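You operate a simulated robot arm through the tools that you are given. There is no shell and no other tool.

Carry out the task below with a simulated robot arm. There is one attempt and no reset: what you move stays moved.

TASK
Scrape the brown plate into the bin, close the lid and leave the plate soaking in the tub.
Fine: Use the small green board and put it back; leave the soapy water in the tub. Set down upright: small board.

Only the result counts: the job must be done as asked and must still hold three seconds after the hand-in. Knocking over, shifting, dropping, spilling or breaking anything else fails it. A push-on lid holds only when it is set on centred and level and pressed home; a screw cap is set on level and turned clockwise until tight.

THE ROBOT
A 6-joint arm with a two-finger parallel gripper, fixed in place. Base frame: the origin is on the floor under the middle of its stand, x ahead of it, y to its left, z up. Lengths are in m, angles in rad, forces in N, time in s.
It reaches about 1.313 m from its shoulder. Its first joint turns from -2.897 to 2.897 rad. Payload 3.43 kg.
Tool frame: the origin (TCP) lies between the finger pads and is the grasp point; the fingertips stand 0.034 m ahead of it; z points along the fingers, y is the line along which they close. The gripper opens to 0.128 m. The fingers are 0.024 m wide and 0.012 m thick; the gripper's body (0.048 by 0.13 m) begins 0.096 m behind the TCP.
Orientation is told as [roll, pitch, yaw] about the base's x, y, z axes, in that order, counted from this pose: with the fingers straight down and closing along the base's y, the tool's x points along the base's -x, its y along +y and its z along -z.

THE INTERFACE
- The arm moves only by the tool nudge_tool. Its argument "rows" is a list of rows, each a list of 7 numbers: the gripper command, from -1 (shut) to 1 (fully open), values between in proportion, then the shift along the base's x, y, z in mm, then the turn, a rotation vector about the base's x, y, z in rad. In form: [[gripper, dx, dy, dz, wx, wy, wz], ...]. A call has 1 to 20 rows; each row is the pose to reach, as a shift and turn from the pose commanded when the call began. Each row takes 0.2 s and may step no farther than 0.05 m and 0.15 rad from the row before; otherwise, or with a gripper value out of range, the whole call is refused. A pose out of reach is approached as far as the arm can. The call stops where the force on the tool passes 90 N (or 10 N more than at its start, if that is more) or the arm is blocked; 0.2 s more then pass. Each finger travels about 0.153 m/s and halts on what it meets, pressing with about 29 N; the grip force reading is that of the motor and also rises with nothing between the fingers. The clock runs only during rows and for 0.2 s after the last one: add rows that repeat a pose to give the fingers time. It gives the time, the measured TCP pose, the force on the tool (base axes), the opening and the grip force at its end, in the units of the frame above (readings bear some noise), with the torque about the TCP (base axes, N m) and any sound that the robot's microphone picked up.
- Cameras (640 x 400 px; columns grow to the right, rows downward): "scene" is fixed at [0.4038, -0.4862, 1.2798]; the picture's right is [0.93, -0.37, 0.00], its down [-0.16, -0.39, -0.91] and it looks along [0.34, 0.84, -0.42] (base axes); focal length 326 px, centre (320, 200). "wrist" rides on the gripper at [0.076, -0.011, -0.16] in the tool frame; the picture's right is [0.15, 0.99, 0.00], its down [-0.88, 0.13, -0.46] and it looks along [-0.45, 0.07, 0.89] (tool axes); focal length 234 px, centre (320, 200). There is no depth. A picture from a camera that has moved, and an enlarged one, comes with that camera's place and axes in the base frame and with its lens. The place of the scene camera against the robot may be out by one fixed shift of up to 0.018 m in any direction.
- get_image(camera): a new picture of that camera. No time passes.
- inspect(camera, box): a new picture of the part [left, top, right, bottom] of that camera's present view, enlarged. No time passes.
- job_done(): hands the job in; it is judged then, once.

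Places have to be worked out from the pictures, the camera data and where the tool is seen. Open the gripper and draw the arm clear of the work before you hand the job in, unless the task says otherwise.

The tools are called after "Emit:" as a command line: name --pt "numbers of a row" for each row, then --argument value for the rest, lists and objects as JSON in quotes. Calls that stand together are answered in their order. nudge_tool: Moves the arm, as the interface text tells. Its arguments: {"type":"object","properties":{"rows":{"type":"array","items":{"type":"array","items":{"type":"number"}}}},"required":["rows"]} The other tools are called the same way: get_image (camera) takes a picture; inspect (camera, box) takes an enlarged picture of a part of a camera's view; job_done () hands the job in.

At the start:

```text
time_s: 0.0
tcp_pos: [0.2896, 0.3739, 1.1625]
tool_rot: [-0.001, -0.002, 0.001]
contact_force: [0.2, -0.3, -0.1]
ft_torque: [-0.04, 0.03, -0.01]
gripper_width: 0.128
finger_force: 0.1
```

scene: 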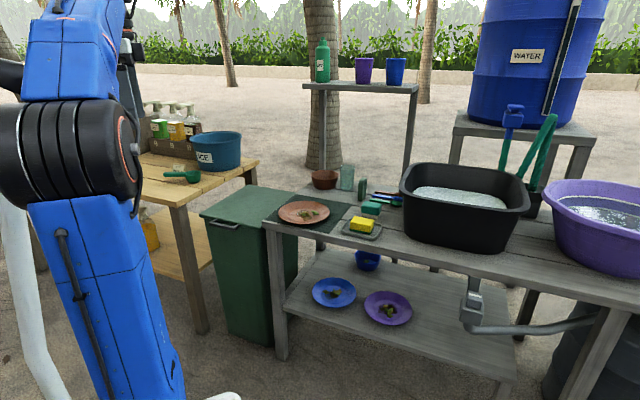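
wrist: 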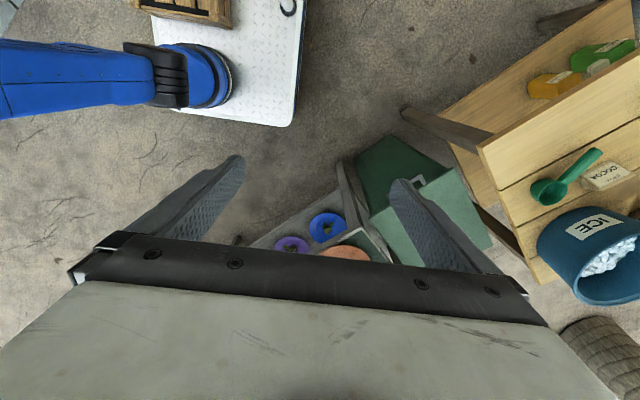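

I'll begin by looking closely at the work area: plate, bin, boards, tub.

Emit:
inspect --camera "scene" --box '[240, 150, 440, 275]'

Emit:
inspect --camera "scene" --box '[180, 170, 340, 270]'

Emit:
inspect --camera "scene" --box '[380, 130, 640, 290]'

Emit:
inspect --camera "wrist" --box '[230, 120, 550, 320]'

```text
3.20 times, centred on (340, 212) of scene
camera zoom: at [0.4038, -0.4862, 1.2798], right [0.93, -0.37, 0.0], down [-0.16, -0.39, -0.91], along [0.34, 0.84, -0.42], focal length 1044 px, centre (256, 160)
```

zoom: 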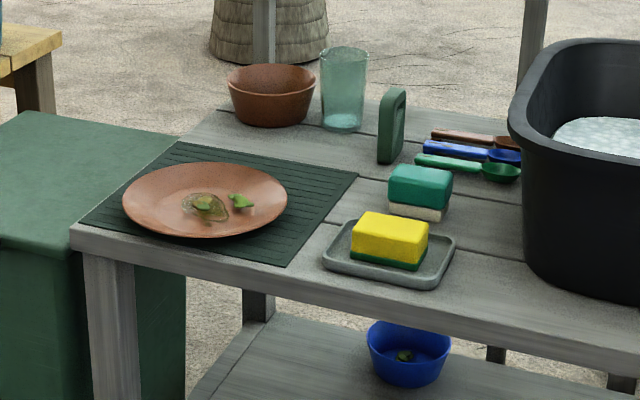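

```text
4.00 times, centred on (260, 220) of scene
camera zoom: at [0.4038, -0.4862, 1.2798], right [0.93, -0.37, 0.0], down [-0.16, -0.39, -0.91], along [0.34, 0.84, -0.42], focal length 1305 px, centre (560, 120)
```

zoom: 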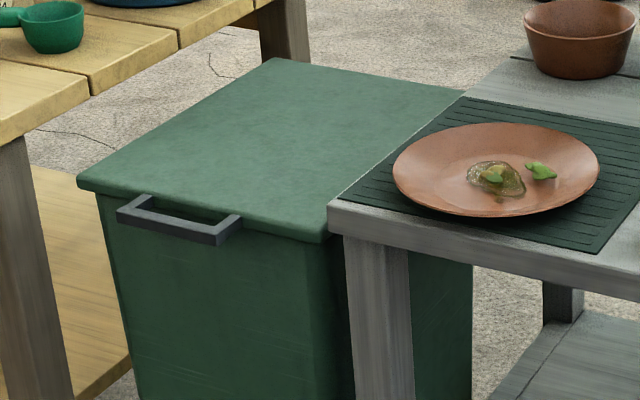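

```text
2.46 times, centred on (510, 210) of scene
camera zoom: at [0.4038, -0.4862, 1.2798], right [0.93, -0.37, 0.0], down [-0.16, -0.39, -0.91], along [0.34, 0.84, -0.42], focal length 803 px, centre (-148, 175)
```

zoom: 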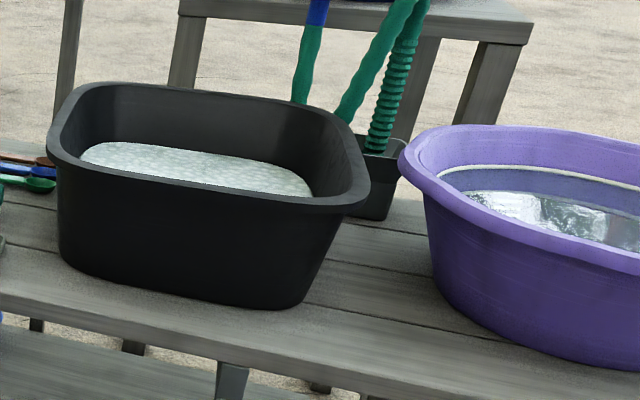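

```text
2.00 times, centred on (390, 220) of wrist
camera zoom: at [0.2123, 0.363, 1.3208], right [-0.15, 0.99, 0.0], down [0.88, 0.13, 0.46], along [0.45, 0.07, -0.89], focal length 468 px, centre (180, 160)
```

zoom: 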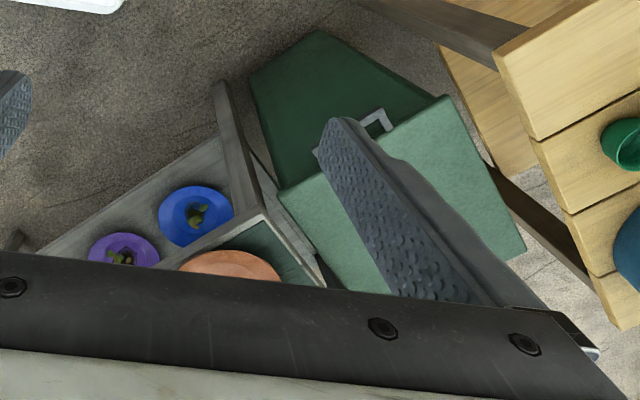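

The table corner by the bin triangulates to about (0.60, 0.56, 0.705) and the bin lid top to about z 0.645. I'll move the wrist camera over the work area, keeping high, for a better look.

Emit:
nudge_tool --pt "1 45 0 0 0 0 0" --pt "1 90 5 0 0 0 0" --pt "1 135 10 0 0 0 0" --pt "1 180 15 0 0 0 0" --pt "1 225 20 0 0 0 0" --pt "1 260 20 0 0 0 0" --pt "1 260 20 0 0 0 0"

Emit:
get_image --camera "wrist"

Emit:
get_image --camera "scene"

```text
time_s: 1.6
tcp_pos: [0.5483, 0.3943, 1.1599]
tool_rot: [0.006, -0.003, -0.002]
contact_force: [0.3, 1.3, -0.6]
ft_torque: [0.0, -0.01, -0.01]
gripper_width: 0.1279
finger_force: 0.1
```

```text
taken
camera wrist: at [0.472, 0.382, 1.32], right [-0.15, 0.99, 0.0], down [0.88, 0.13, 0.46], along [0.45, 0.07, -0.89], focal length 234 px, centre (320, 200)
```

wrist: 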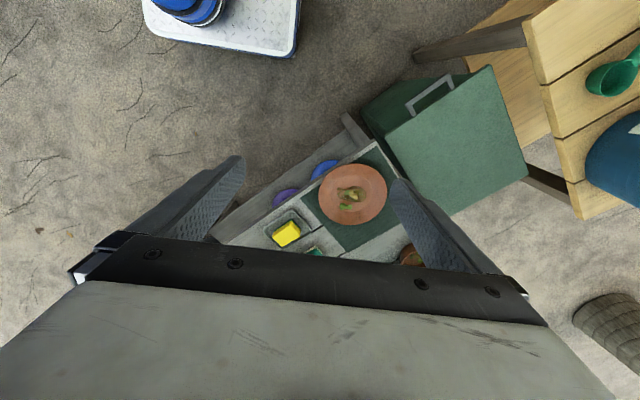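

```text
taken
```

scene: 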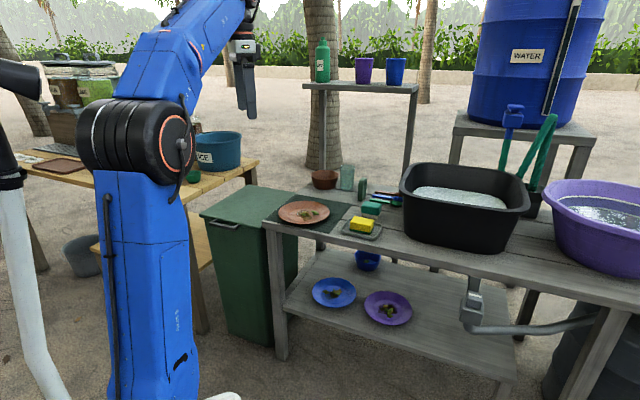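

The plate, bin and lid are well visible from above now. I'll zoom in to measure the handle, plate and food.

Emit:
inspect --camera "wrist" --box '[340, 50, 540, 175]'

Emit:
inspect --camera "wrist" --box '[230, 140, 430, 265]'

Emit:
inspect --camera "scene" --box '[190, 180, 310, 255]'

```text
3.20 times, centred on (440, 112) of wrist
camera zoom: at [0.472, 0.382, 1.32], right [-0.15, 0.99, 0.0], down [0.88, 0.13, 0.46], along [0.45, 0.07, -0.89], focal length 749 px, centre (-64, 480)
```

zoom: 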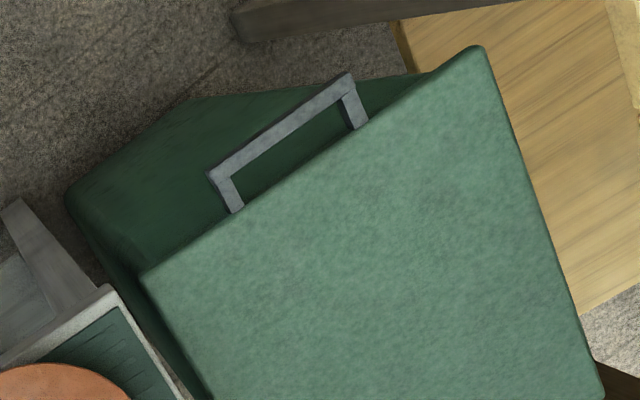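

```text
3.20 times, centred on (330, 202) of wrist
camera zoom: at [0.472, 0.382, 1.32], right [-0.15, 0.99, 0.0], down [0.88, 0.13, 0.46], along [0.45, 0.07, -0.89], focal length 749 px, centre (288, 192)
```

zoom: 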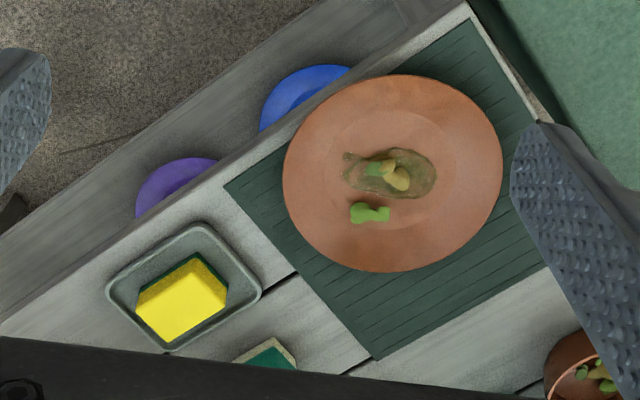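

```text
5.33 times, centred on (250, 218) of scene
camera zoom: at [0.4038, -0.4862, 1.2798], right [0.93, -0.37, 0.0], down [-0.16, -0.39, -0.91], along [0.34, 0.84, -0.42], focal length 1741 px, centre (693, 107)
```

zoom: 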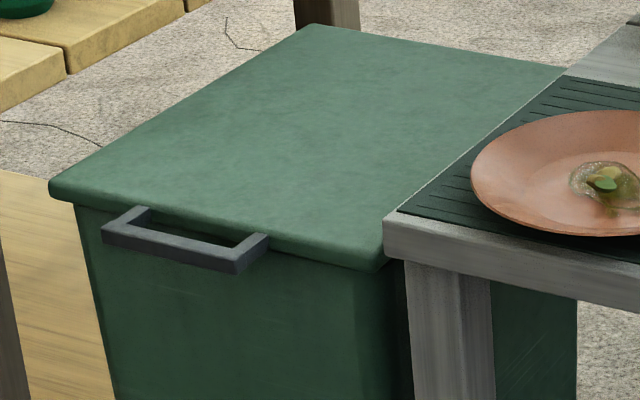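

From two wrist views the lid's near corner is about (0.578, 0.581, 0.675), the handle bar runs from (0.498, 0.616) to (0.411, 0.697), and the table top is about 0.716. Next I survey the board and tub from above.

Emit:
nudge_tool --pt "1 45 -8 10 0 0 0" --pt "1 90 -16 20 0 0 0" --pt "1 135 -24 30 0 0 0" --pt "1 180 -32 40 0 0 0" --pt "1 225 -40 50 0 0 0" --pt "1 270 -44 50 0 0 0" --pt "1 300 -44 50 0 0 0" --pt "1 300 -44 50 0 0 0"

Emit:
get_image --camera "wrist"

Emit:
get_image --camera "scene"

```text
time_s: 3.4
tcp_pos: [0.7998, 0.328, 1.1212]
tool_rot: [0.004, -0.005, 0.001]
contact_force: [0.0, 0.8, 0.6]
ft_torque: [0.05, -0.01, 0.0]
gripper_width: 0.128
finger_force: 0.0
out of reach, approached as far as the arm can: row 1, 2, 3, 4, 5, 6, 7, 8
```

```text
taken
camera wrist: at [0.7221, 0.3156, 1.2805], right [-0.15, 0.99, 0.0], down [0.88, 0.13, 0.46], along [0.46, 0.07, -0.89], focal length 234 px, centre (320, 200)
```

wrist: 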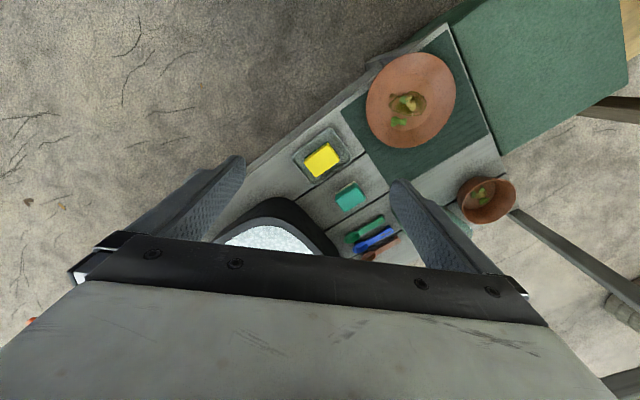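

```text
taken
```

scene: 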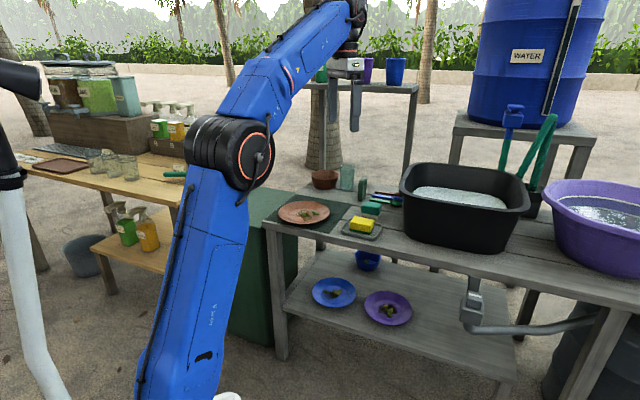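

The arm hit its reach limit here at high z (so the shoulder is low). I'll zoom into this view to locate the board, the tub and the back of the bin lid.

Emit:
inspect --camera "wrist" --box '[330, 0, 640, 194]'

Emit:
inspect --camera "wrist" --box '[220, 110, 420, 265]'

Emit:
inspect --camera "scene" --box '[320, 150, 420, 220]'

```text
2.06 times, centred on (485, 97) of wrist
camera zoom: at [0.7221, 0.3156, 1.2805], right [-0.15, 0.99, 0.0], down [0.88, 0.13, 0.46], along [0.46, 0.07, -0.89], focal length 483 px, centre (-20, 412)
```

zoom: 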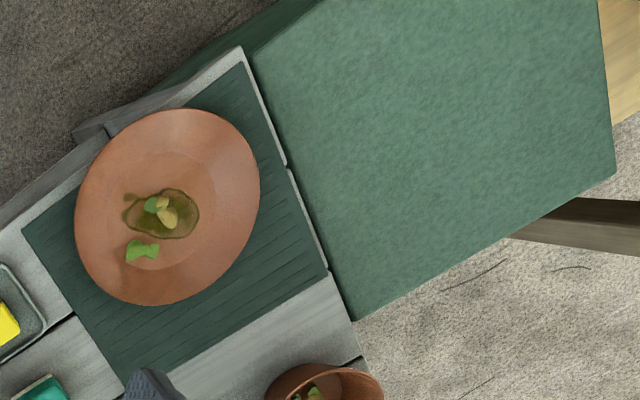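

```text
2.58 times, centred on (320, 188) of wrist
camera zoom: at [0.7221, 0.3156, 1.2805], right [-0.15, 0.99, 0.0], down [0.88, 0.13, 0.46], along [0.46, 0.07, -0.89], focal length 604 px, centre (320, 232)
```

zoom: 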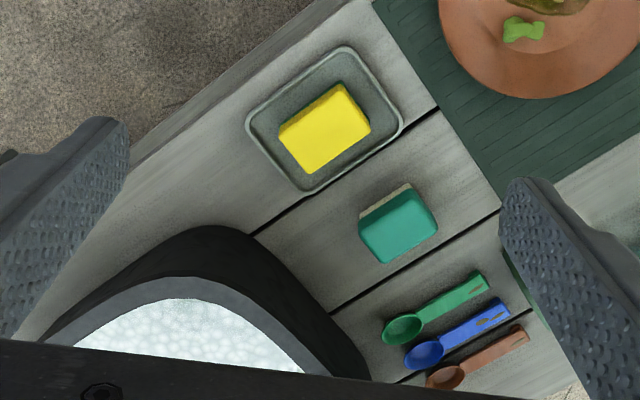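

```text
5.71 times, centred on (370, 185) of scene
camera zoom: at [0.4038, -0.4862, 1.2798], right [0.93, -0.37, 0.0], down [-0.16, -0.39, -0.91], along [0.34, 0.84, -0.42], focal length 1865 px, centre (34, 286)
```

zoom: 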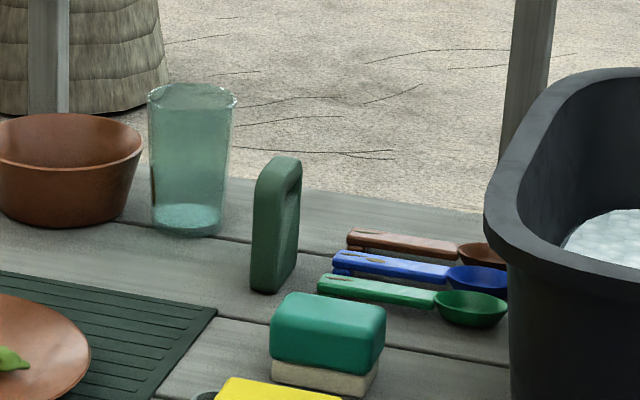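

Lid spans roughly u∈[-0.287,0.003], v∈[0.82,1.165] in the 45°-turned table frame, plate centre (0.736,0.516). I'll zoom in harder on the board and the food.

Emit:
inspect --camera "scene" --box '[348, 168, 388, 208]'

Emit:
inspect --camera "wrist" --box '[360, 45, 470, 155]'

Emit:
inspect --camera "scene" --box '[270, 190, 340, 235]'

```text
10.00 times, centred on (368, 188) of scene
camera zoom: at [0.4038, -0.4862, 1.2798], right [0.93, -0.37, 0.0], down [-0.16, -0.39, -0.91], along [0.34, 0.84, -0.42], focal length 3264 px, centre (-160, 320)
```

zoom: 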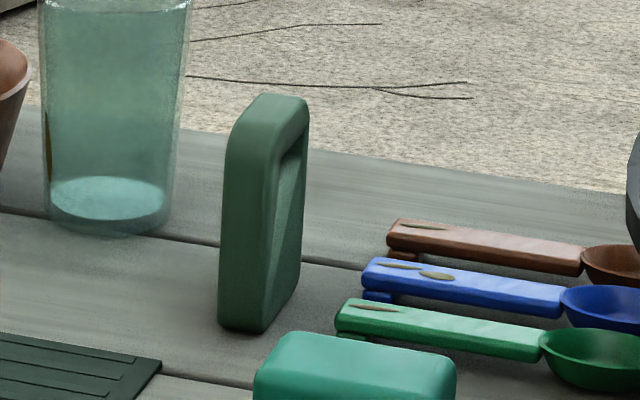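

```text
3.64 times, centred on (415, 100) of wrist
camera zoom: at [0.7221, 0.3156, 1.2805], right [-0.15, 0.99, 0.0], down [0.88, 0.13, 0.46], along [0.46, 0.07, -0.89], focal length 852 px, centre (-26, 564)
```

zoom: 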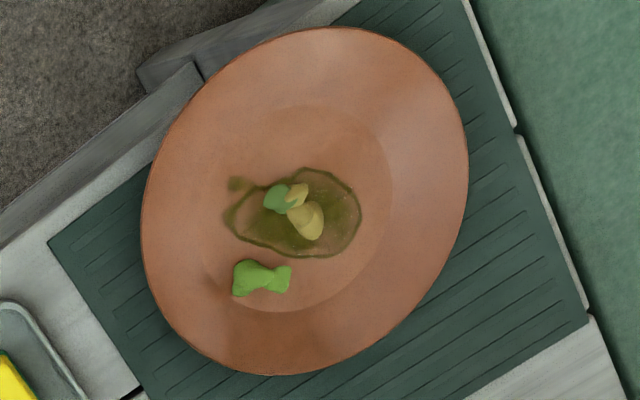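

```text
8.89 times, centred on (305, 212) of scene
camera zoom: at [0.4038, -0.4862, 1.2798], right [0.93, -0.37, 0.0], down [-0.16, -0.39, -0.91], along [0.34, 0.84, -0.42], focal length 2901 px, centre (453, 89)
```

zoom: 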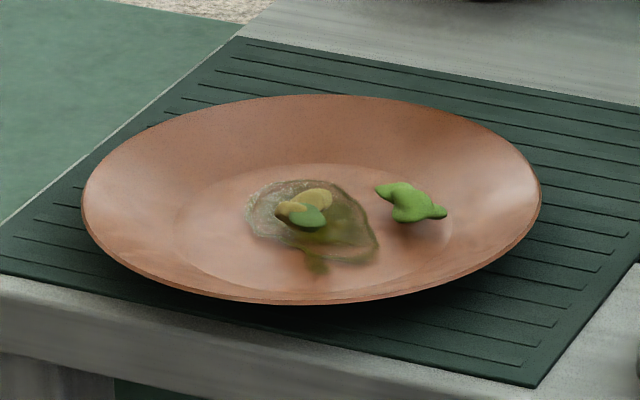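

The board stands upright on its long edge, with the broad faces facing ±u, and the food is a smear with bits plus a loose leaf. I'll back away toward the bin front with a yaw of -45° so the gripper lines up with the lid handle.

Emit:
nudge_tool --pt "1 -45 0 -20 0 0 0" --pt "1 -90 0 -40 0 0 0" --pt "1 -135 0 -60 0 0 -0.1" --pt "1 -180 0 -80 0 0 -0.2" --pt "1 -225 0 -100 0 0 -0.3" --pt "1 -270 0 -120 0 0 -0.4" --pt "1 -315 0 -140 0 0 -0.5" --pt "1 -360 0 -160 0 0 -0.6" --pt "1 -405 0 -180 0 0 -0.7" --pt "1 -450 0 -200 0 0 -0.785" --pt "1 -490 10 -220 0 0 -0.785" --pt "1 -490 10 -220 0 0 -0.785"

Emit:
get_image --camera "wrist"

Emit:
get_image --camera "scene"

```text
time_s: 6.0
tcp_pos: [0.3103, 0.338, 0.9057]
tool_rot: [-0.001, 0.0, -0.788]
contact_force: [0.7, -0.5, -0.6]
ft_torque: [-0.03, -0.01, 0.03]
gripper_width: 0.1282
finger_force: 0.1
```

```text
taken
camera wrist: at [0.2473, 0.3841, 1.0649], right [0.6, 0.8, 0.0], down [0.71, -0.53, 0.46], along [0.37, -0.27, -0.89], focal length 234 px, centre (320, 200)
```

wrist: 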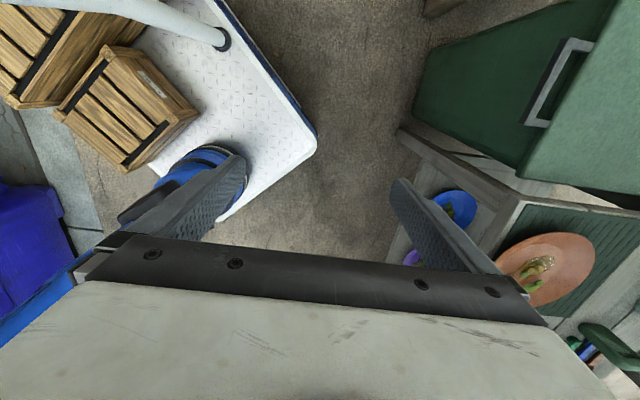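

```text
taken
```

scene: 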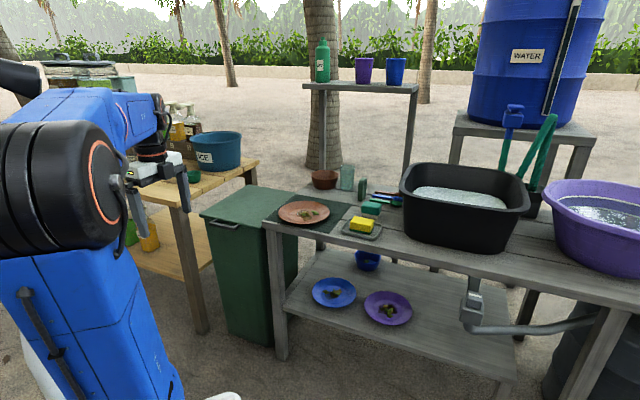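

The tool is now yawed -45° at (0.310, 0.338, 0.906). I'll move in front of the bin handle (staying clear above) while tilting the fingers to point forward and about 20° down, closing the gripper.

Emit:
nudge_tool --pt "1 10 27 0 0.0862 -0.0862 0" --pt "0.5 20 54 0 0.1724 -0.1724 0" --pt "0 30 82 -10 0.2587 -0.2587 0" --pt "-0.5 40 109 -20 0.3449 -0.3449 0" --pt "-1 50 136 -35 0.4311 -0.4311 0" --pt "-1 60 163 -50 0.5173 -0.5173 0" --pt "-1 69 190 -65 0.6036 -0.6036 0" --pt "-1 78 217 -80 0.6898 -0.6898 0" --pt "-1 87 244 -95 0.776 -0.776 0" --pt "-1 80 254 -106 0.8622 -0.8622 0" --pt "-1 80 254 -106 0.8622 -0.8622 0"

Emit:
get_image --camera "wrist"

Emit:
get_image --camera "scene"

```text
time_s: 8.4
tcp_pos: [0.4282, 0.5782, 0.8932]
tool_rot: [0.985, -0.026, -0.751]
contact_force: [-0.5, 0.0, 0.4]
ft_torque: [0.0, 0.02, 0.02]
gripper_width: 0.0003
finger_force: 29.1
out of reach, approached as far as the arm can: row 8, 9, 10, 11
```

```text
taken
camera wrist: at [0.2757, 0.53, 0.9696], right [0.25, 0.51, 0.82], down [0.43, -0.82, 0.38], along [0.87, 0.25, -0.42], focal length 234 px, centre (320, 200)
```

wrist: 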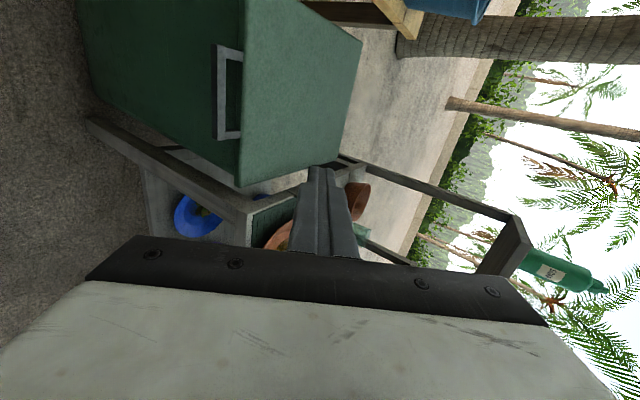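

```text
taken
```

scene: 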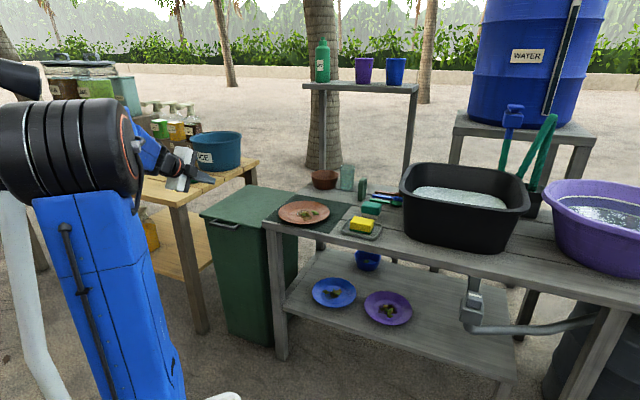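

The horizontal tool pose that close to the base is out of reach, so instead I'll pinch the handle bar from above with fingers pointing mostly down (about 15° tilt). I'll tilt back, open the fingers to about 5 cm and hover above the bar.

Emit:
nudge_tool --pt "-1 0 5 0 -0.1 0.1 0" --pt "-0.6 4 15 0 -0.2 0.2 0" --pt "-0.2 8 25 -10 -0.3 0.3 -0.01" --pt "-0.2 12 35 -30 -0.4 0.4 -0.02" --pt "-0.2 12 45 -60 -0.5 0.5 -0.03" --pt "-0.2 12 52 -90 -0.512 0.512 -0.034" --pt "-0.2 12 52 -90 -0.512 0.512 -0.034"

Emit:
get_image --camera "wrist"

Emit:
inspect --camera "scene" --box '[100, 120, 300, 260]'

```text
time_s: 10.0
tcp_pos: [0.4406, 0.6283, 0.8029]
tool_rot: [0.261, -0.008, -0.774]
contact_force: [0.4, 0.2, 0.2]
ft_torque: [-0.02, 0.02, -0.01]
gripper_width: 0.0513
finger_force: 0.1
```

```text
taken
camera wrist: at [0.3493, 0.645, 0.9539], right [0.56, 0.79, 0.25], down [0.63, -0.61, 0.48], along [0.53, -0.11, -0.84], focal length 234 px, centre (320, 200)
```

wrist: 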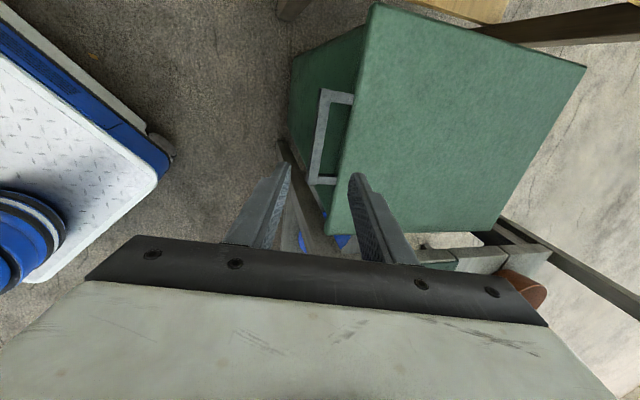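

```text
2.86 times, centred on (200, 190) of scene
camera zoom: at [0.4038, -0.4862, 1.2798], right [0.93, -0.37, 0.0], down [-0.16, -0.39, -0.91], along [0.34, 0.84, -0.42], focal length 932 px, centre (663, 229)
```

zoom: 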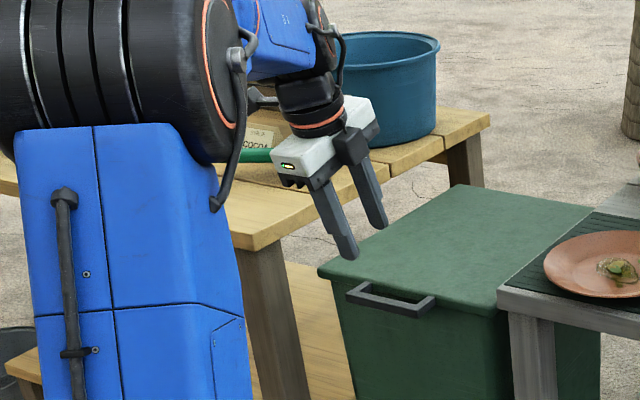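

The gripper hovers over the handle; I'll zoom the wrist view to pin the bar position precisely.

Emit:
inspect --camera "wrist" --box '[250, 60, 410, 220]'

```text
2.50 times, centred on (330, 140) of wrist
camera zoom: at [0.3493, 0.645, 0.9539], right [0.56, 0.79, 0.25], down [0.63, -0.61, 0.48], along [0.53, -0.11, -0.84], focal length 585 px, centre (295, 350)
```

zoom: 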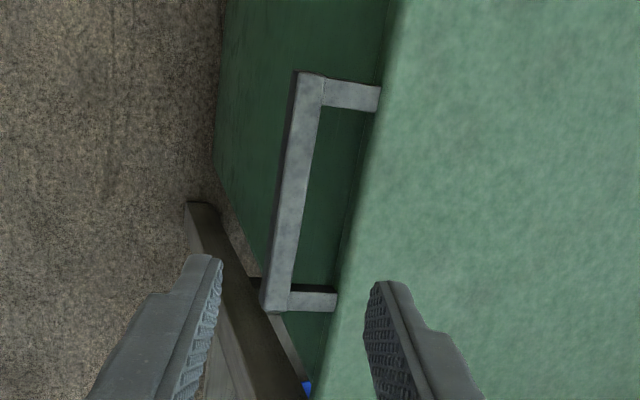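

The bar's mid-point triangulates to about (0.457, 0.662) with its top at z≈0.662. I'll narrow the fingers to 26 mm and descend along the tool axis to just above the bar.

Emit:
nudge_tool --pt "-0.594 0 9 -30 0 0 -0.005" --pt "-0.594 1.2 18.1 -60 0 0 -0.011" --pt "-0.594 1.2 18.1 -70.6 0 0 -0.011" --pt "-0.594 1.2 18.1 -70.6 0 0 -0.011"

Emit:
inspect --camera "wrist" --box '[250, 100, 410, 260]'

Emit:
inspect --camera "scene" --box '[160, 170, 280, 250]'

```text
time_s: 11.0
tcp_pos: [0.4415, 0.646, 0.732]
tool_rot: [0.262, -0.008, -0.786]
contact_force: [0.1, 0.2, 0.1]
ft_torque: [0.02, -0.03, -0.01]
gripper_width: 0.0259
finger_force: 0.1
```

```text
2.50 times, centred on (330, 180) of wrist
camera zoom: at [0.3501, 0.6631, 0.8824], right [0.57, 0.78, 0.25], down [0.63, -0.61, 0.48], along [0.53, -0.12, -0.84], focal length 585 px, centre (295, 250)
```

zoom: 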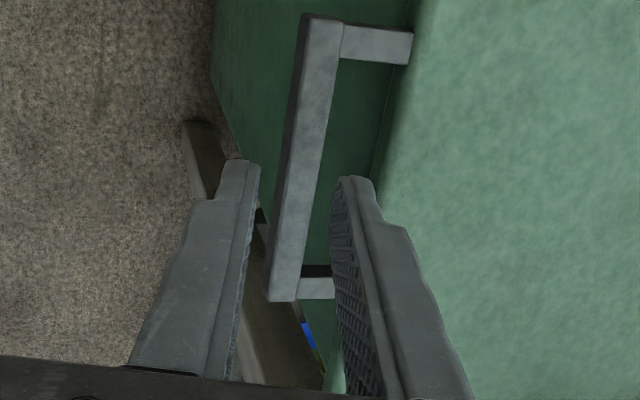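

```text
5.00 times, centred on (220, 210) of scene
camera zoom: at [0.4038, -0.4862, 1.2798], right [0.93, -0.37, 0.0], down [-0.16, -0.39, -0.91], along [0.34, 0.84, -0.42], focal length 1632 px, centre (820, 150)
```

zoom: 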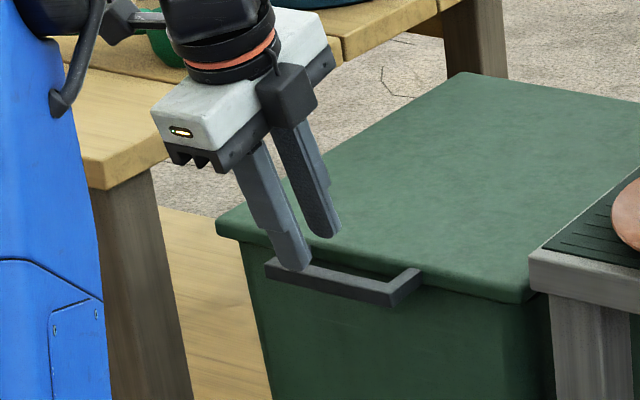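

The fingers straddle the bar correctly. I'll descend along the tool axis and pinch the bar.

Emit:
nudge_tool --pt "-0.594 4 4 -20 0 0 0" --pt "-0.594 8 8 -40 0 0 0" --pt "-0.594 11.3 11.4 -57 0 0 0" --pt "-0.594 11.3 11.4 -57 0 0 0"

Emit:
inspect --camera "wrist" --box '[250, 100, 410, 260]'

Emit:
inspect --camera "scene" --box '[160, 170, 280, 250]'

```text
time_s: 12.0
tcp_pos: [0.4528, 0.6555, 0.676]
tool_rot: [0.261, -0.008, -0.785]
contact_force: [0.5, -0.3, 0.0]
ft_torque: [-0.03, -0.01, -0.02]
gripper_width: 0.026
finger_force: 0.0
```

```text
2.50 times, centred on (330, 180) of wrist
camera zoom: at [0.3612, 0.6731, 0.826], right [0.57, 0.78, 0.25], down [0.63, -0.61, 0.48], along [0.53, -0.12, -0.84], focal length 585 px, centre (295, 250)
```

zoom: 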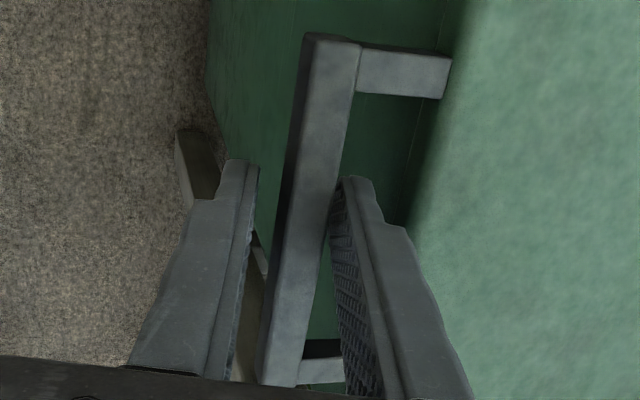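

```text
5.00 times, centred on (220, 210) of scene
camera zoom: at [0.4038, -0.4862, 1.2798], right [0.93, -0.37, 0.0], down [-0.16, -0.39, -0.91], along [0.34, 0.84, -0.42], focal length 1632 px, centre (820, 150)
```

zoom: 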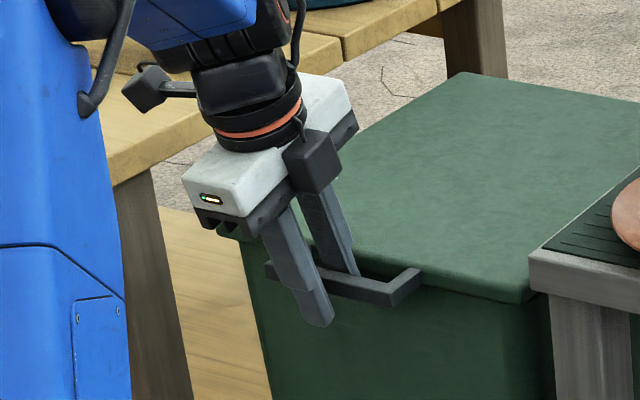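

Back finger is inside the loop, front finger in front, no contact force. I'll close on the bar.

Emit:
nudge_tool --pt "-0.75 0 0 0 0 0 0" --pt "-1 0 0 0 0 0 0" --pt "-1 0 0 0 0 0 0"

Emit:
inspect --camera "wrist" --box '[250, 100, 410, 260]'

```text
time_s: 12.8
tcp_pos: [0.4535, 0.6572, 0.6758]
tool_rot: [0.263, -0.007, -0.787]
contact_force: [22.9, 25.0, 3.5]
ft_torque: [0.4, 0.57, -1.0]
gripper_width: 0.0164
finger_force: 45.1
```

```text
2.50 times, centred on (330, 180) of wrist
camera zoom: at [0.3623, 0.6741, 0.8264], right [0.57, 0.78, 0.26], down [0.63, -0.61, 0.48], along [0.53, -0.11, -0.84], focal length 585 px, centre (295, 250)
```

zoom: 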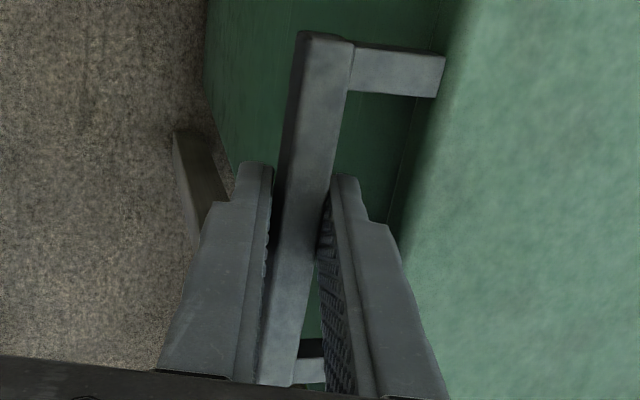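

The bar is gripped (16 mm), with the back finger loading first. I'll ease 1.5 mm toward the lid and lift about 10° along the hinge arc, watching the forces.

Emit:
nudge_tool --pt "-1 1.1 1.1 0 0 0 0" --pt "-1 1.3 1.3 15.9 0 0 0" --pt "-1 2.1 2.1 31.7 0 0 0" --pt "-1 3.3 3.3 47.4 0 0 0" --pt "-1 5 5 63.1 0 0 0" --pt "-1 5 5 63.1 0 0 0"

Emit:
get_image --camera "wrist"

Emit:
inspect --camera "scene" --box '[140, 140, 320, 260]'

```text
time_s: 14.2
tcp_pos: [0.4568, 0.6605, 0.7385]
tool_rot: [0.256, -0.01, -0.786]
contact_force: [-26.0, -39.3, 5.7]
ft_torque: [-0.74, 0.66, -1.22]
gripper_width: 0.0178
finger_force: 45.4
```

```text
taken
camera wrist: at [0.3662, 0.6784, 0.889], right [0.57, 0.78, 0.25], down [0.63, -0.61, 0.48], along [0.53, -0.12, -0.84], focal length 234 px, centre (320, 200)
```

wrist: 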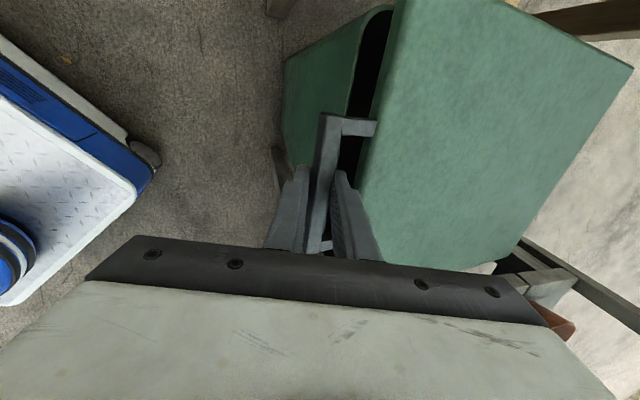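

```text
3.33 times, centred on (230, 200) of scene
camera zoom: at [0.4038, -0.4862, 1.2798], right [0.93, -0.37, 0.0], down [-0.16, -0.39, -0.91], along [0.34, 0.84, -0.42], focal length 1088 px, centre (620, 200)
```

zoom: 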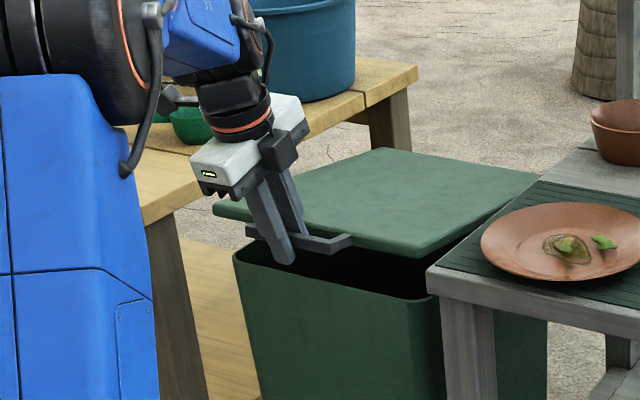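

The lid is hinged at the back and swings up; forces show I'm about 2 mm too far forward. I'll correct the arc (hinge ≈ v 1.151, z 0.66) and continue to about 30°, tilting the tool shallower.

Emit:
nudge_tool --pt "-1 0.6 0.6 17.5 0.0123 -0.0123 0" --pt "-1 3.3 3.3 35.6 0.037 -0.037 0" --pt "-1 9.1 9.1 65.2 0.074 -0.074 0" --pt "-1 16.9 16.9 93.7 0.111 -0.111 0" --pt "-1 26.4 26.4 121.2 0.148 -0.148 0" --pt "-1 26.4 26.4 121.2 0.148 -0.148 0"

Emit:
get_image --camera "wrist"

Emit:
inspect --camera "scene" --box '[140, 100, 320, 220]'

```text
time_s: 15.6
tcp_pos: [0.4859, 0.6895, 0.8613]
tool_rot: [0.472, -0.008, -0.785]
contact_force: [1.4, 17.5, -7.7]
ft_torque: [1.15, 0.52, -0.51]
gripper_width: 0.0187
finger_force: 45.3
```

```text
taken
camera wrist: at [0.3733, 0.6855, 0.9977], right [0.52, 0.73, 0.45], down [0.56, -0.68, 0.47], along [0.65, 0.0, -0.76], focal length 234 px, centre (320, 200)
```

wrist: 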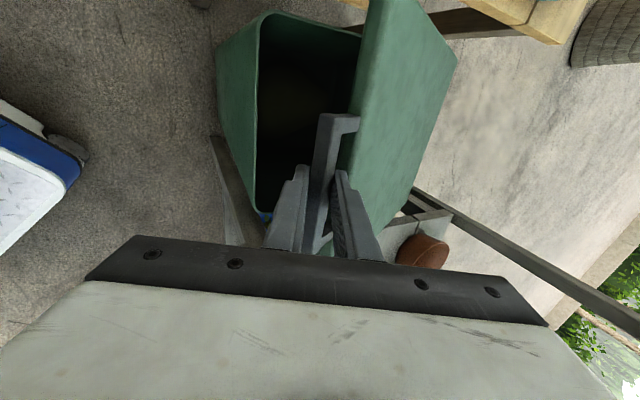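

```text
3.33 times, centred on (230, 160) of scene
camera zoom: at [0.4038, -0.4862, 1.2798], right [0.93, -0.37, 0.0], down [-0.16, -0.39, -0.91], along [0.34, 0.84, -0.42], focal length 1088 px, centre (620, 333)
```

zoom: 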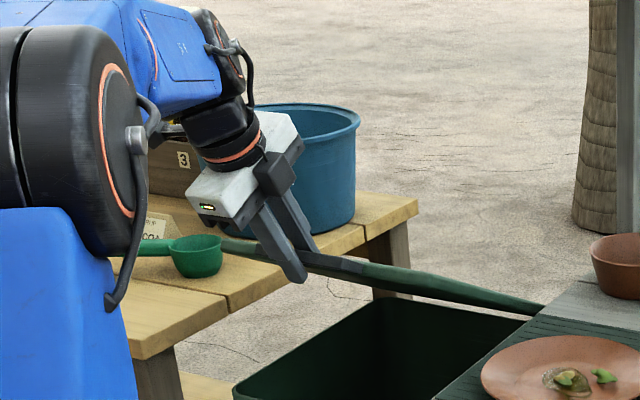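

Lid is at about 30° with small forces. I'll continue the arc to about 60°.

Emit:
nudge_tool --pt "-1 11.3 11.3 25.9 0.037 -0.037 0" --pt "-1 24.1 24.1 50.2 0.074 -0.074 0" --pt "-1 38.5 38.5 72.8 0.111 -0.111 0" --pt "-1 54.2 54.2 93.3 0.148 -0.148 0" --pt "-1 71.2 71.2 111.7 0.185 -0.185 0" --pt "-1 89.4 89.4 127.8 0.222 -0.222 0" --pt "-1 89.4 89.4 127.8 0.222 -0.222 0"

Emit:
get_image --camera "wrist"

Emit:
inspect --camera "scene" --box '[140, 80, 320, 220]'

```text
time_s: 17.2
tcp_pos: [0.5748, 0.7755, 0.9895]
tool_rot: [0.789, -0.006, -0.79]
contact_force: [-11.2, -16.1, 25.2]
ft_torque: [0.36, 0.98, -0.62]
gripper_width: 0.0156
finger_force: 45.0
```

```text
taken
camera wrist: at [0.4348, 0.745, 1.0934], right [0.39, 0.6, 0.7], down [0.45, -0.79, 0.42], along [0.8, 0.15, -0.58], focal length 234 px, centre (320, 200)
```

wrist: 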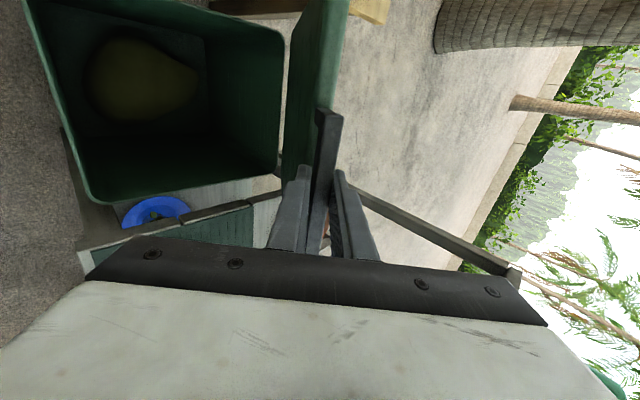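

```text
2.86 times, centred on (230, 150) of scene
camera zoom: at [0.4038, -0.4862, 1.2798], right [0.93, -0.37, 0.0], down [-0.16, -0.39, -0.91], along [0.34, 0.84, -0.42], focal length 932 px, centre (577, 343)
```

zoom: 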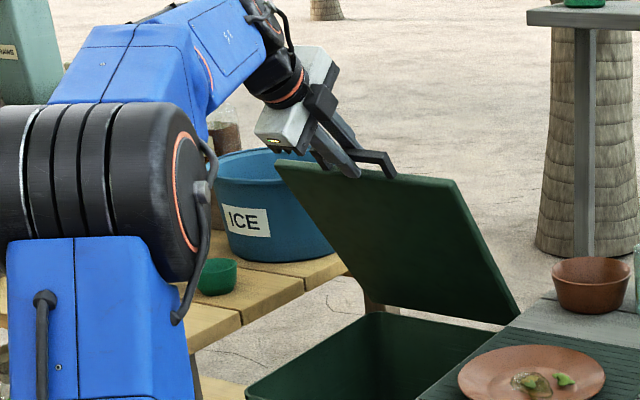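

At about 60°, a small radial pull; I'll widen the radius by 2 mm and continue to roughly 90°.

Emit:
nudge_tool --pt "-1 18.7 18.7 15.8 0.0247 -0.0247 0" --pt "-1 39 39 27.3 0.0495 -0.0495 0" --pt "-1 60 60 36.2 0.0742 -0.0742 0" --pt "-1 81.4 81.4 42.4 0.099 -0.099 0" --pt "-1 103.2 103.2 45.9 0.1237 -0.1237 0" --pt "-1 125.3 125.3 46.7 0.148 -0.148 0" --pt "-1 125.3 125.3 46.7 0.148 -0.148 0"

Emit:
get_image --camera "wrist"

Emit:
inspect --camera "scene" --box '[140, 80, 320, 220]'

```text
time_s: 18.2
tcp_pos: [0.6509, 0.852, 1.0472]
tool_rot: [0.943, 0.002, -0.784]
contact_force: [-4.8, -4.9, 25.7]
ft_torque: [-0.19, -0.35, 0.27]
gripper_width: 0.0171
finger_force: 45.4
stopped in row 5: the force on the tool passed its limit at 95 N (the readings are from after the stop); the commanded pose is now the measured one
```

```text
taken
camera wrist: at [0.5015, 0.8093, 1.1313], right [0.31, 0.51, 0.8], down [0.42, -0.83, 0.37], along [0.86, 0.22, -0.47], focal length 234 px, centre (320, 200)
```

wrist: 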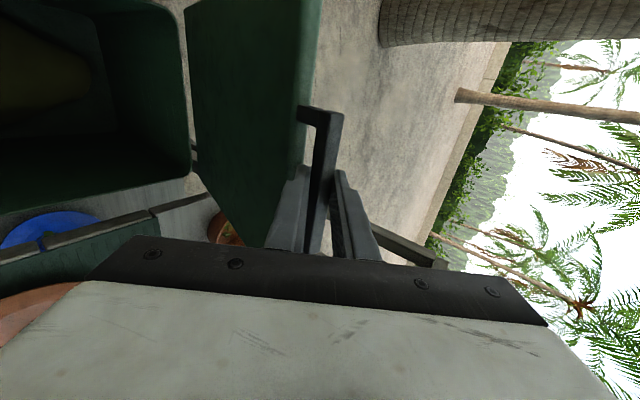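

```text
2.86 times, centred on (230, 150) of scene
camera zoom: at [0.4038, -0.4862, 1.2798], right [0.93, -0.37, 0.0], down [-0.16, -0.39, -0.91], along [0.34, 0.84, -0.42], focal length 932 px, centre (577, 343)
```

zoom: 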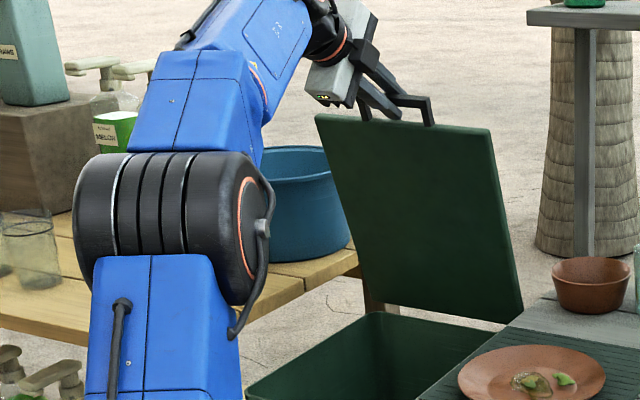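

The move tripped at 95 N near 79° lid angle. I'll look closely at the grip before pushing further.

Emit:
inspect --camera "wrist" --box '[180, 0, 420, 270]'

Emit:
inspect --camera "scene" --box '[215, 80, 305, 190]'

```text
1.48 times, centred on (300, 135) of wrist
camera zoom: at [0.5015, 0.8093, 1.1313], right [0.31, 0.51, 0.8], down [0.42, -0.83, 0.37], along [0.86, 0.22, -0.47], focal length 347 px, centre (350, 296)
```

zoom: 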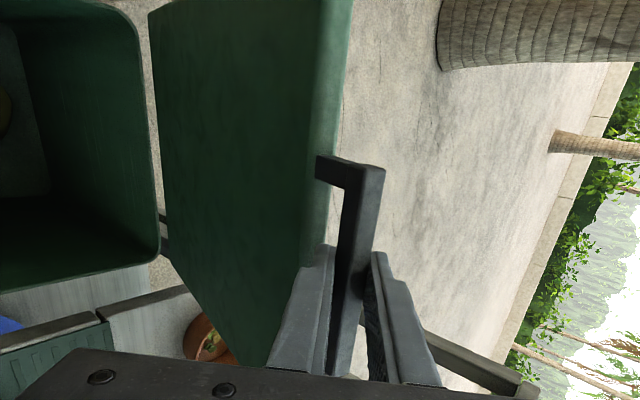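

```text
3.64 times, centred on (260, 135) of scene
camera zoom: at [0.4038, -0.4862, 1.2798], right [0.93, -0.37, 0.0], down [-0.16, -0.39, -0.91], along [0.34, 0.84, -0.42], focal length 1187 px, centre (538, 436)
```

zoom: 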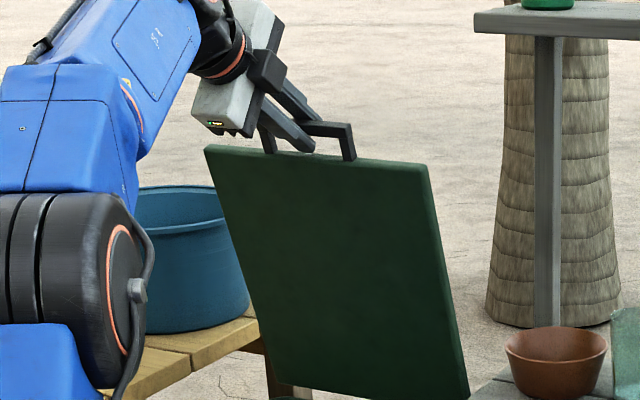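

The lower fingertip seems to be wedging against the lid edge inside the loop. I'll back the fingers out 6 mm along the tool axis and re-read the force.

Emit:
nudge_tool --pt "-1 -1.7 -1.7 1.8 0 0 0" --pt "-1 -3.4 -3.4 3.5 0 0 0" --pt "-1 -3.4 -3.4 3.5 0 0 0"

```text
time_s: 19.0
tcp_pos: [0.6478, 0.8492, 1.0444]
tool_rot: [0.939, -0.001, -0.787]
contact_force: [-5.9, -5.4, 23.2]
ft_torque: [-0.01, -0.08, 0.3]
gripper_width: 0.0192
finger_force: 45.0
```

Force stays modest. I'll push on toward vertical in small steps with the orientation held.

Emit:
nudge_tool --pt "-1 3.5 3.5 1 0 0 0" --pt "-1 7 7 2 0 0 0" --pt "-1 10.5 10.5 3 0 0 0" --pt "-1 14 14 4 0 0 0" --pt "-1 14 14 4 0 0 0"

Emit:
inspect --camera "wrist" --box '[180, 0, 420, 270]'

Emit:
inspect --camera "scene" --box '[215, 80, 305, 190]'

```text
time_s: 20.2
tcp_pos: [0.6624, 0.8628, 1.0507]
tool_rot: [0.937, 0.0, -0.788]
contact_force: [-7.9, -3.4, 29.6]
ft_torque: [-0.09, -0.28, 0.22]
gripper_width: 0.0192
finger_force: 44.9
```

```text
1.48 times, centred on (300, 135) of wrist
camera zoom: at [0.5123, 0.8205, 1.1353], right [0.31, 0.52, 0.8], down [0.42, -0.83, 0.38], along [0.85, 0.21, -0.47], focal length 347 px, centre (350, 296)
```

zoom: 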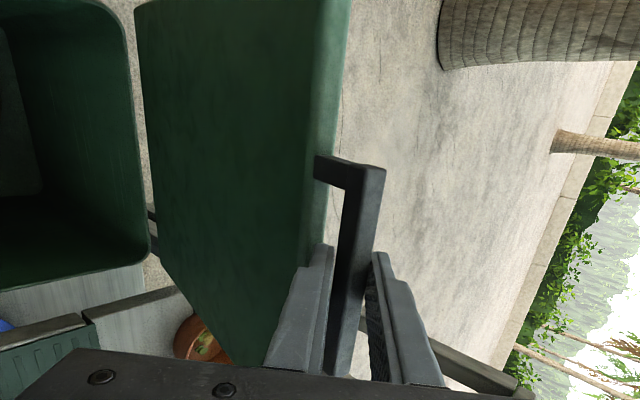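

```text
3.64 times, centred on (260, 135) of scene
camera zoom: at [0.4038, -0.4862, 1.2798], right [0.93, -0.37, 0.0], down [-0.16, -0.39, -0.91], along [0.34, 0.84, -0.42], focal length 1187 px, centre (538, 436)
```

zoom: 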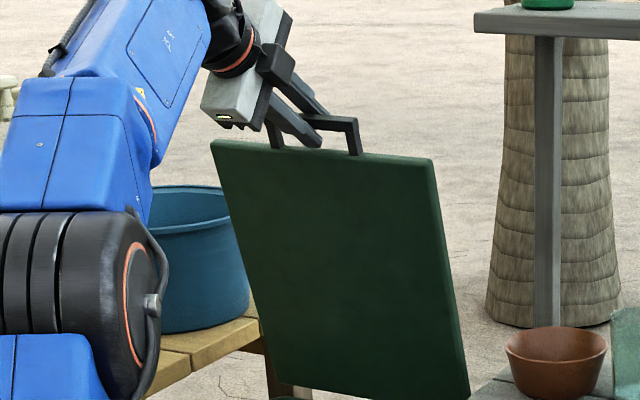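

Lid is near 80°; the lid pushes the tool upward slightly, so I'll add a little height and keep moving toward vertical.

Emit:
nudge_tool --pt "-1 5 5 2 0 0 0" --pt "-1 10 10 3.5 0 0 0" --pt "-1 15 15 4.5 0 0 0" --pt "-1 20 20 5.5 0 0 0" --pt "-1 25 25 6 0 0 0" --pt "-1 30 30 6.5 0 0 0" --pt "-1 30 30 6.5 0 0 0"

Emit:
inspect --camera "wrist" --box '[180, 0, 420, 270]'

Emit:
inspect --camera "scene" --box '[215, 80, 305, 190]'

```text
time_s: 21.8
tcp_pos: [0.6913, 0.891, 1.0583]
tool_rot: [0.938, -0.001, -0.787]
contact_force: [-6.5, 0.8, 37.1]
ft_torque: [-0.2, -0.65, 0.11]
gripper_width: 0.0192
finger_force: 45.3
```

```text
1.48 times, centred on (300, 135) of wrist
camera zoom: at [0.5417, 0.8499, 1.1425], right [0.31, 0.52, 0.8], down [0.42, -0.83, 0.38], along [0.85, 0.21, -0.47], focal length 347 px, centre (350, 296)
```

zoom: 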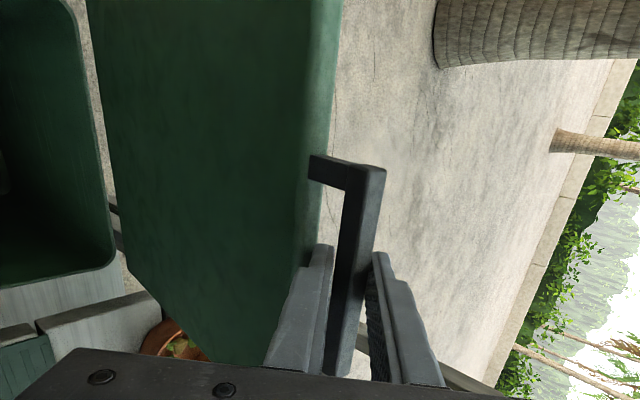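

```text
3.64 times, centred on (260, 135) of scene
camera zoom: at [0.4038, -0.4862, 1.2798], right [0.93, -0.37, 0.0], down [-0.16, -0.39, -0.91], along [0.34, 0.84, -0.42], focal length 1187 px, centre (538, 436)
```

zoom: 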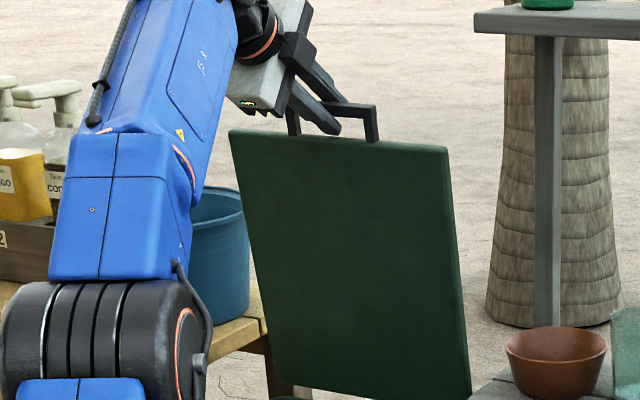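

About 87° now with 37 N upward. I'll raise slightly and continue past vertical.

Emit:
nudge_tool --pt "-1 5 5 2.5 0 0 0" --pt "-1 10 10 3 0 0 0" --pt "-1 15 15 3.5 0 0 0" --pt "-1 20 20 3.5 0 0 0" --pt "-1 25 25 3 0 0 0" --pt "-1 30 30 2.5 0 0 0" --pt "-1 30 30 2.5 0 0 0"

Emit:
inspect --camera "wrist" --box '[180, 0, 420, 270]'

Emit:
inspect --camera "scene" --box '[215, 80, 305, 190]'

```text
time_s: 23.2
tcp_pos: [0.7036, 0.9025, 1.0578]
tool_rot: [0.954, 0.007, -0.778]
contact_force: [-13.1, 9.4, 21.1]
ft_torque: [-0.29, -0.63, 1.12]
gripper_width: 0.0192
finger_force: 44.8
out of reach, approached as far as the arm can: row 2, 3, 4, 5, 6, 7
stopped in row 7: the force on the tool passed its limit at 91 N (the readings are from after the stop); the commanded pose is now the measured one
```

```text
1.48 times, centred on (300, 135) of wrist
camera zoom: at [0.5533, 0.8581, 1.142], right [0.3, 0.51, 0.81], down [0.42, -0.83, 0.36], along [0.86, 0.23, -0.46], focal length 347 px, centre (350, 296)
```

zoom: 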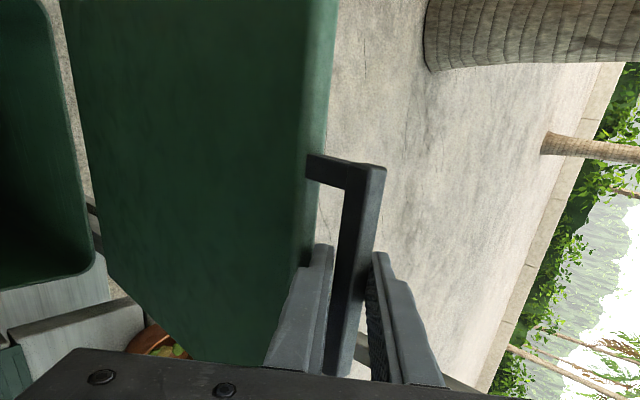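

```text
3.64 times, centred on (260, 135) of scene
camera zoom: at [0.4038, -0.4862, 1.2798], right [0.93, -0.37, 0.0], down [-0.16, -0.39, -0.91], along [0.34, 0.84, -0.42], focal length 1187 px, centre (538, 436)
```

zoom: 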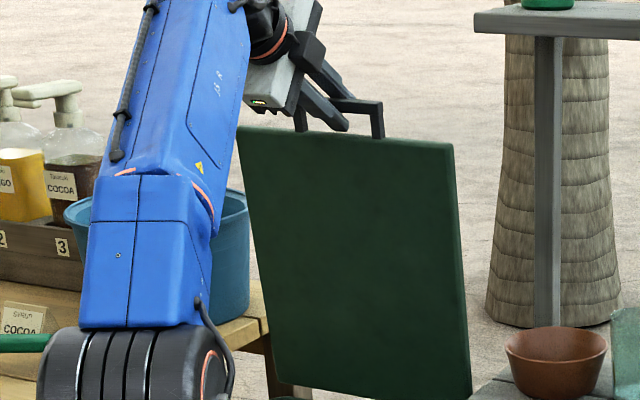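

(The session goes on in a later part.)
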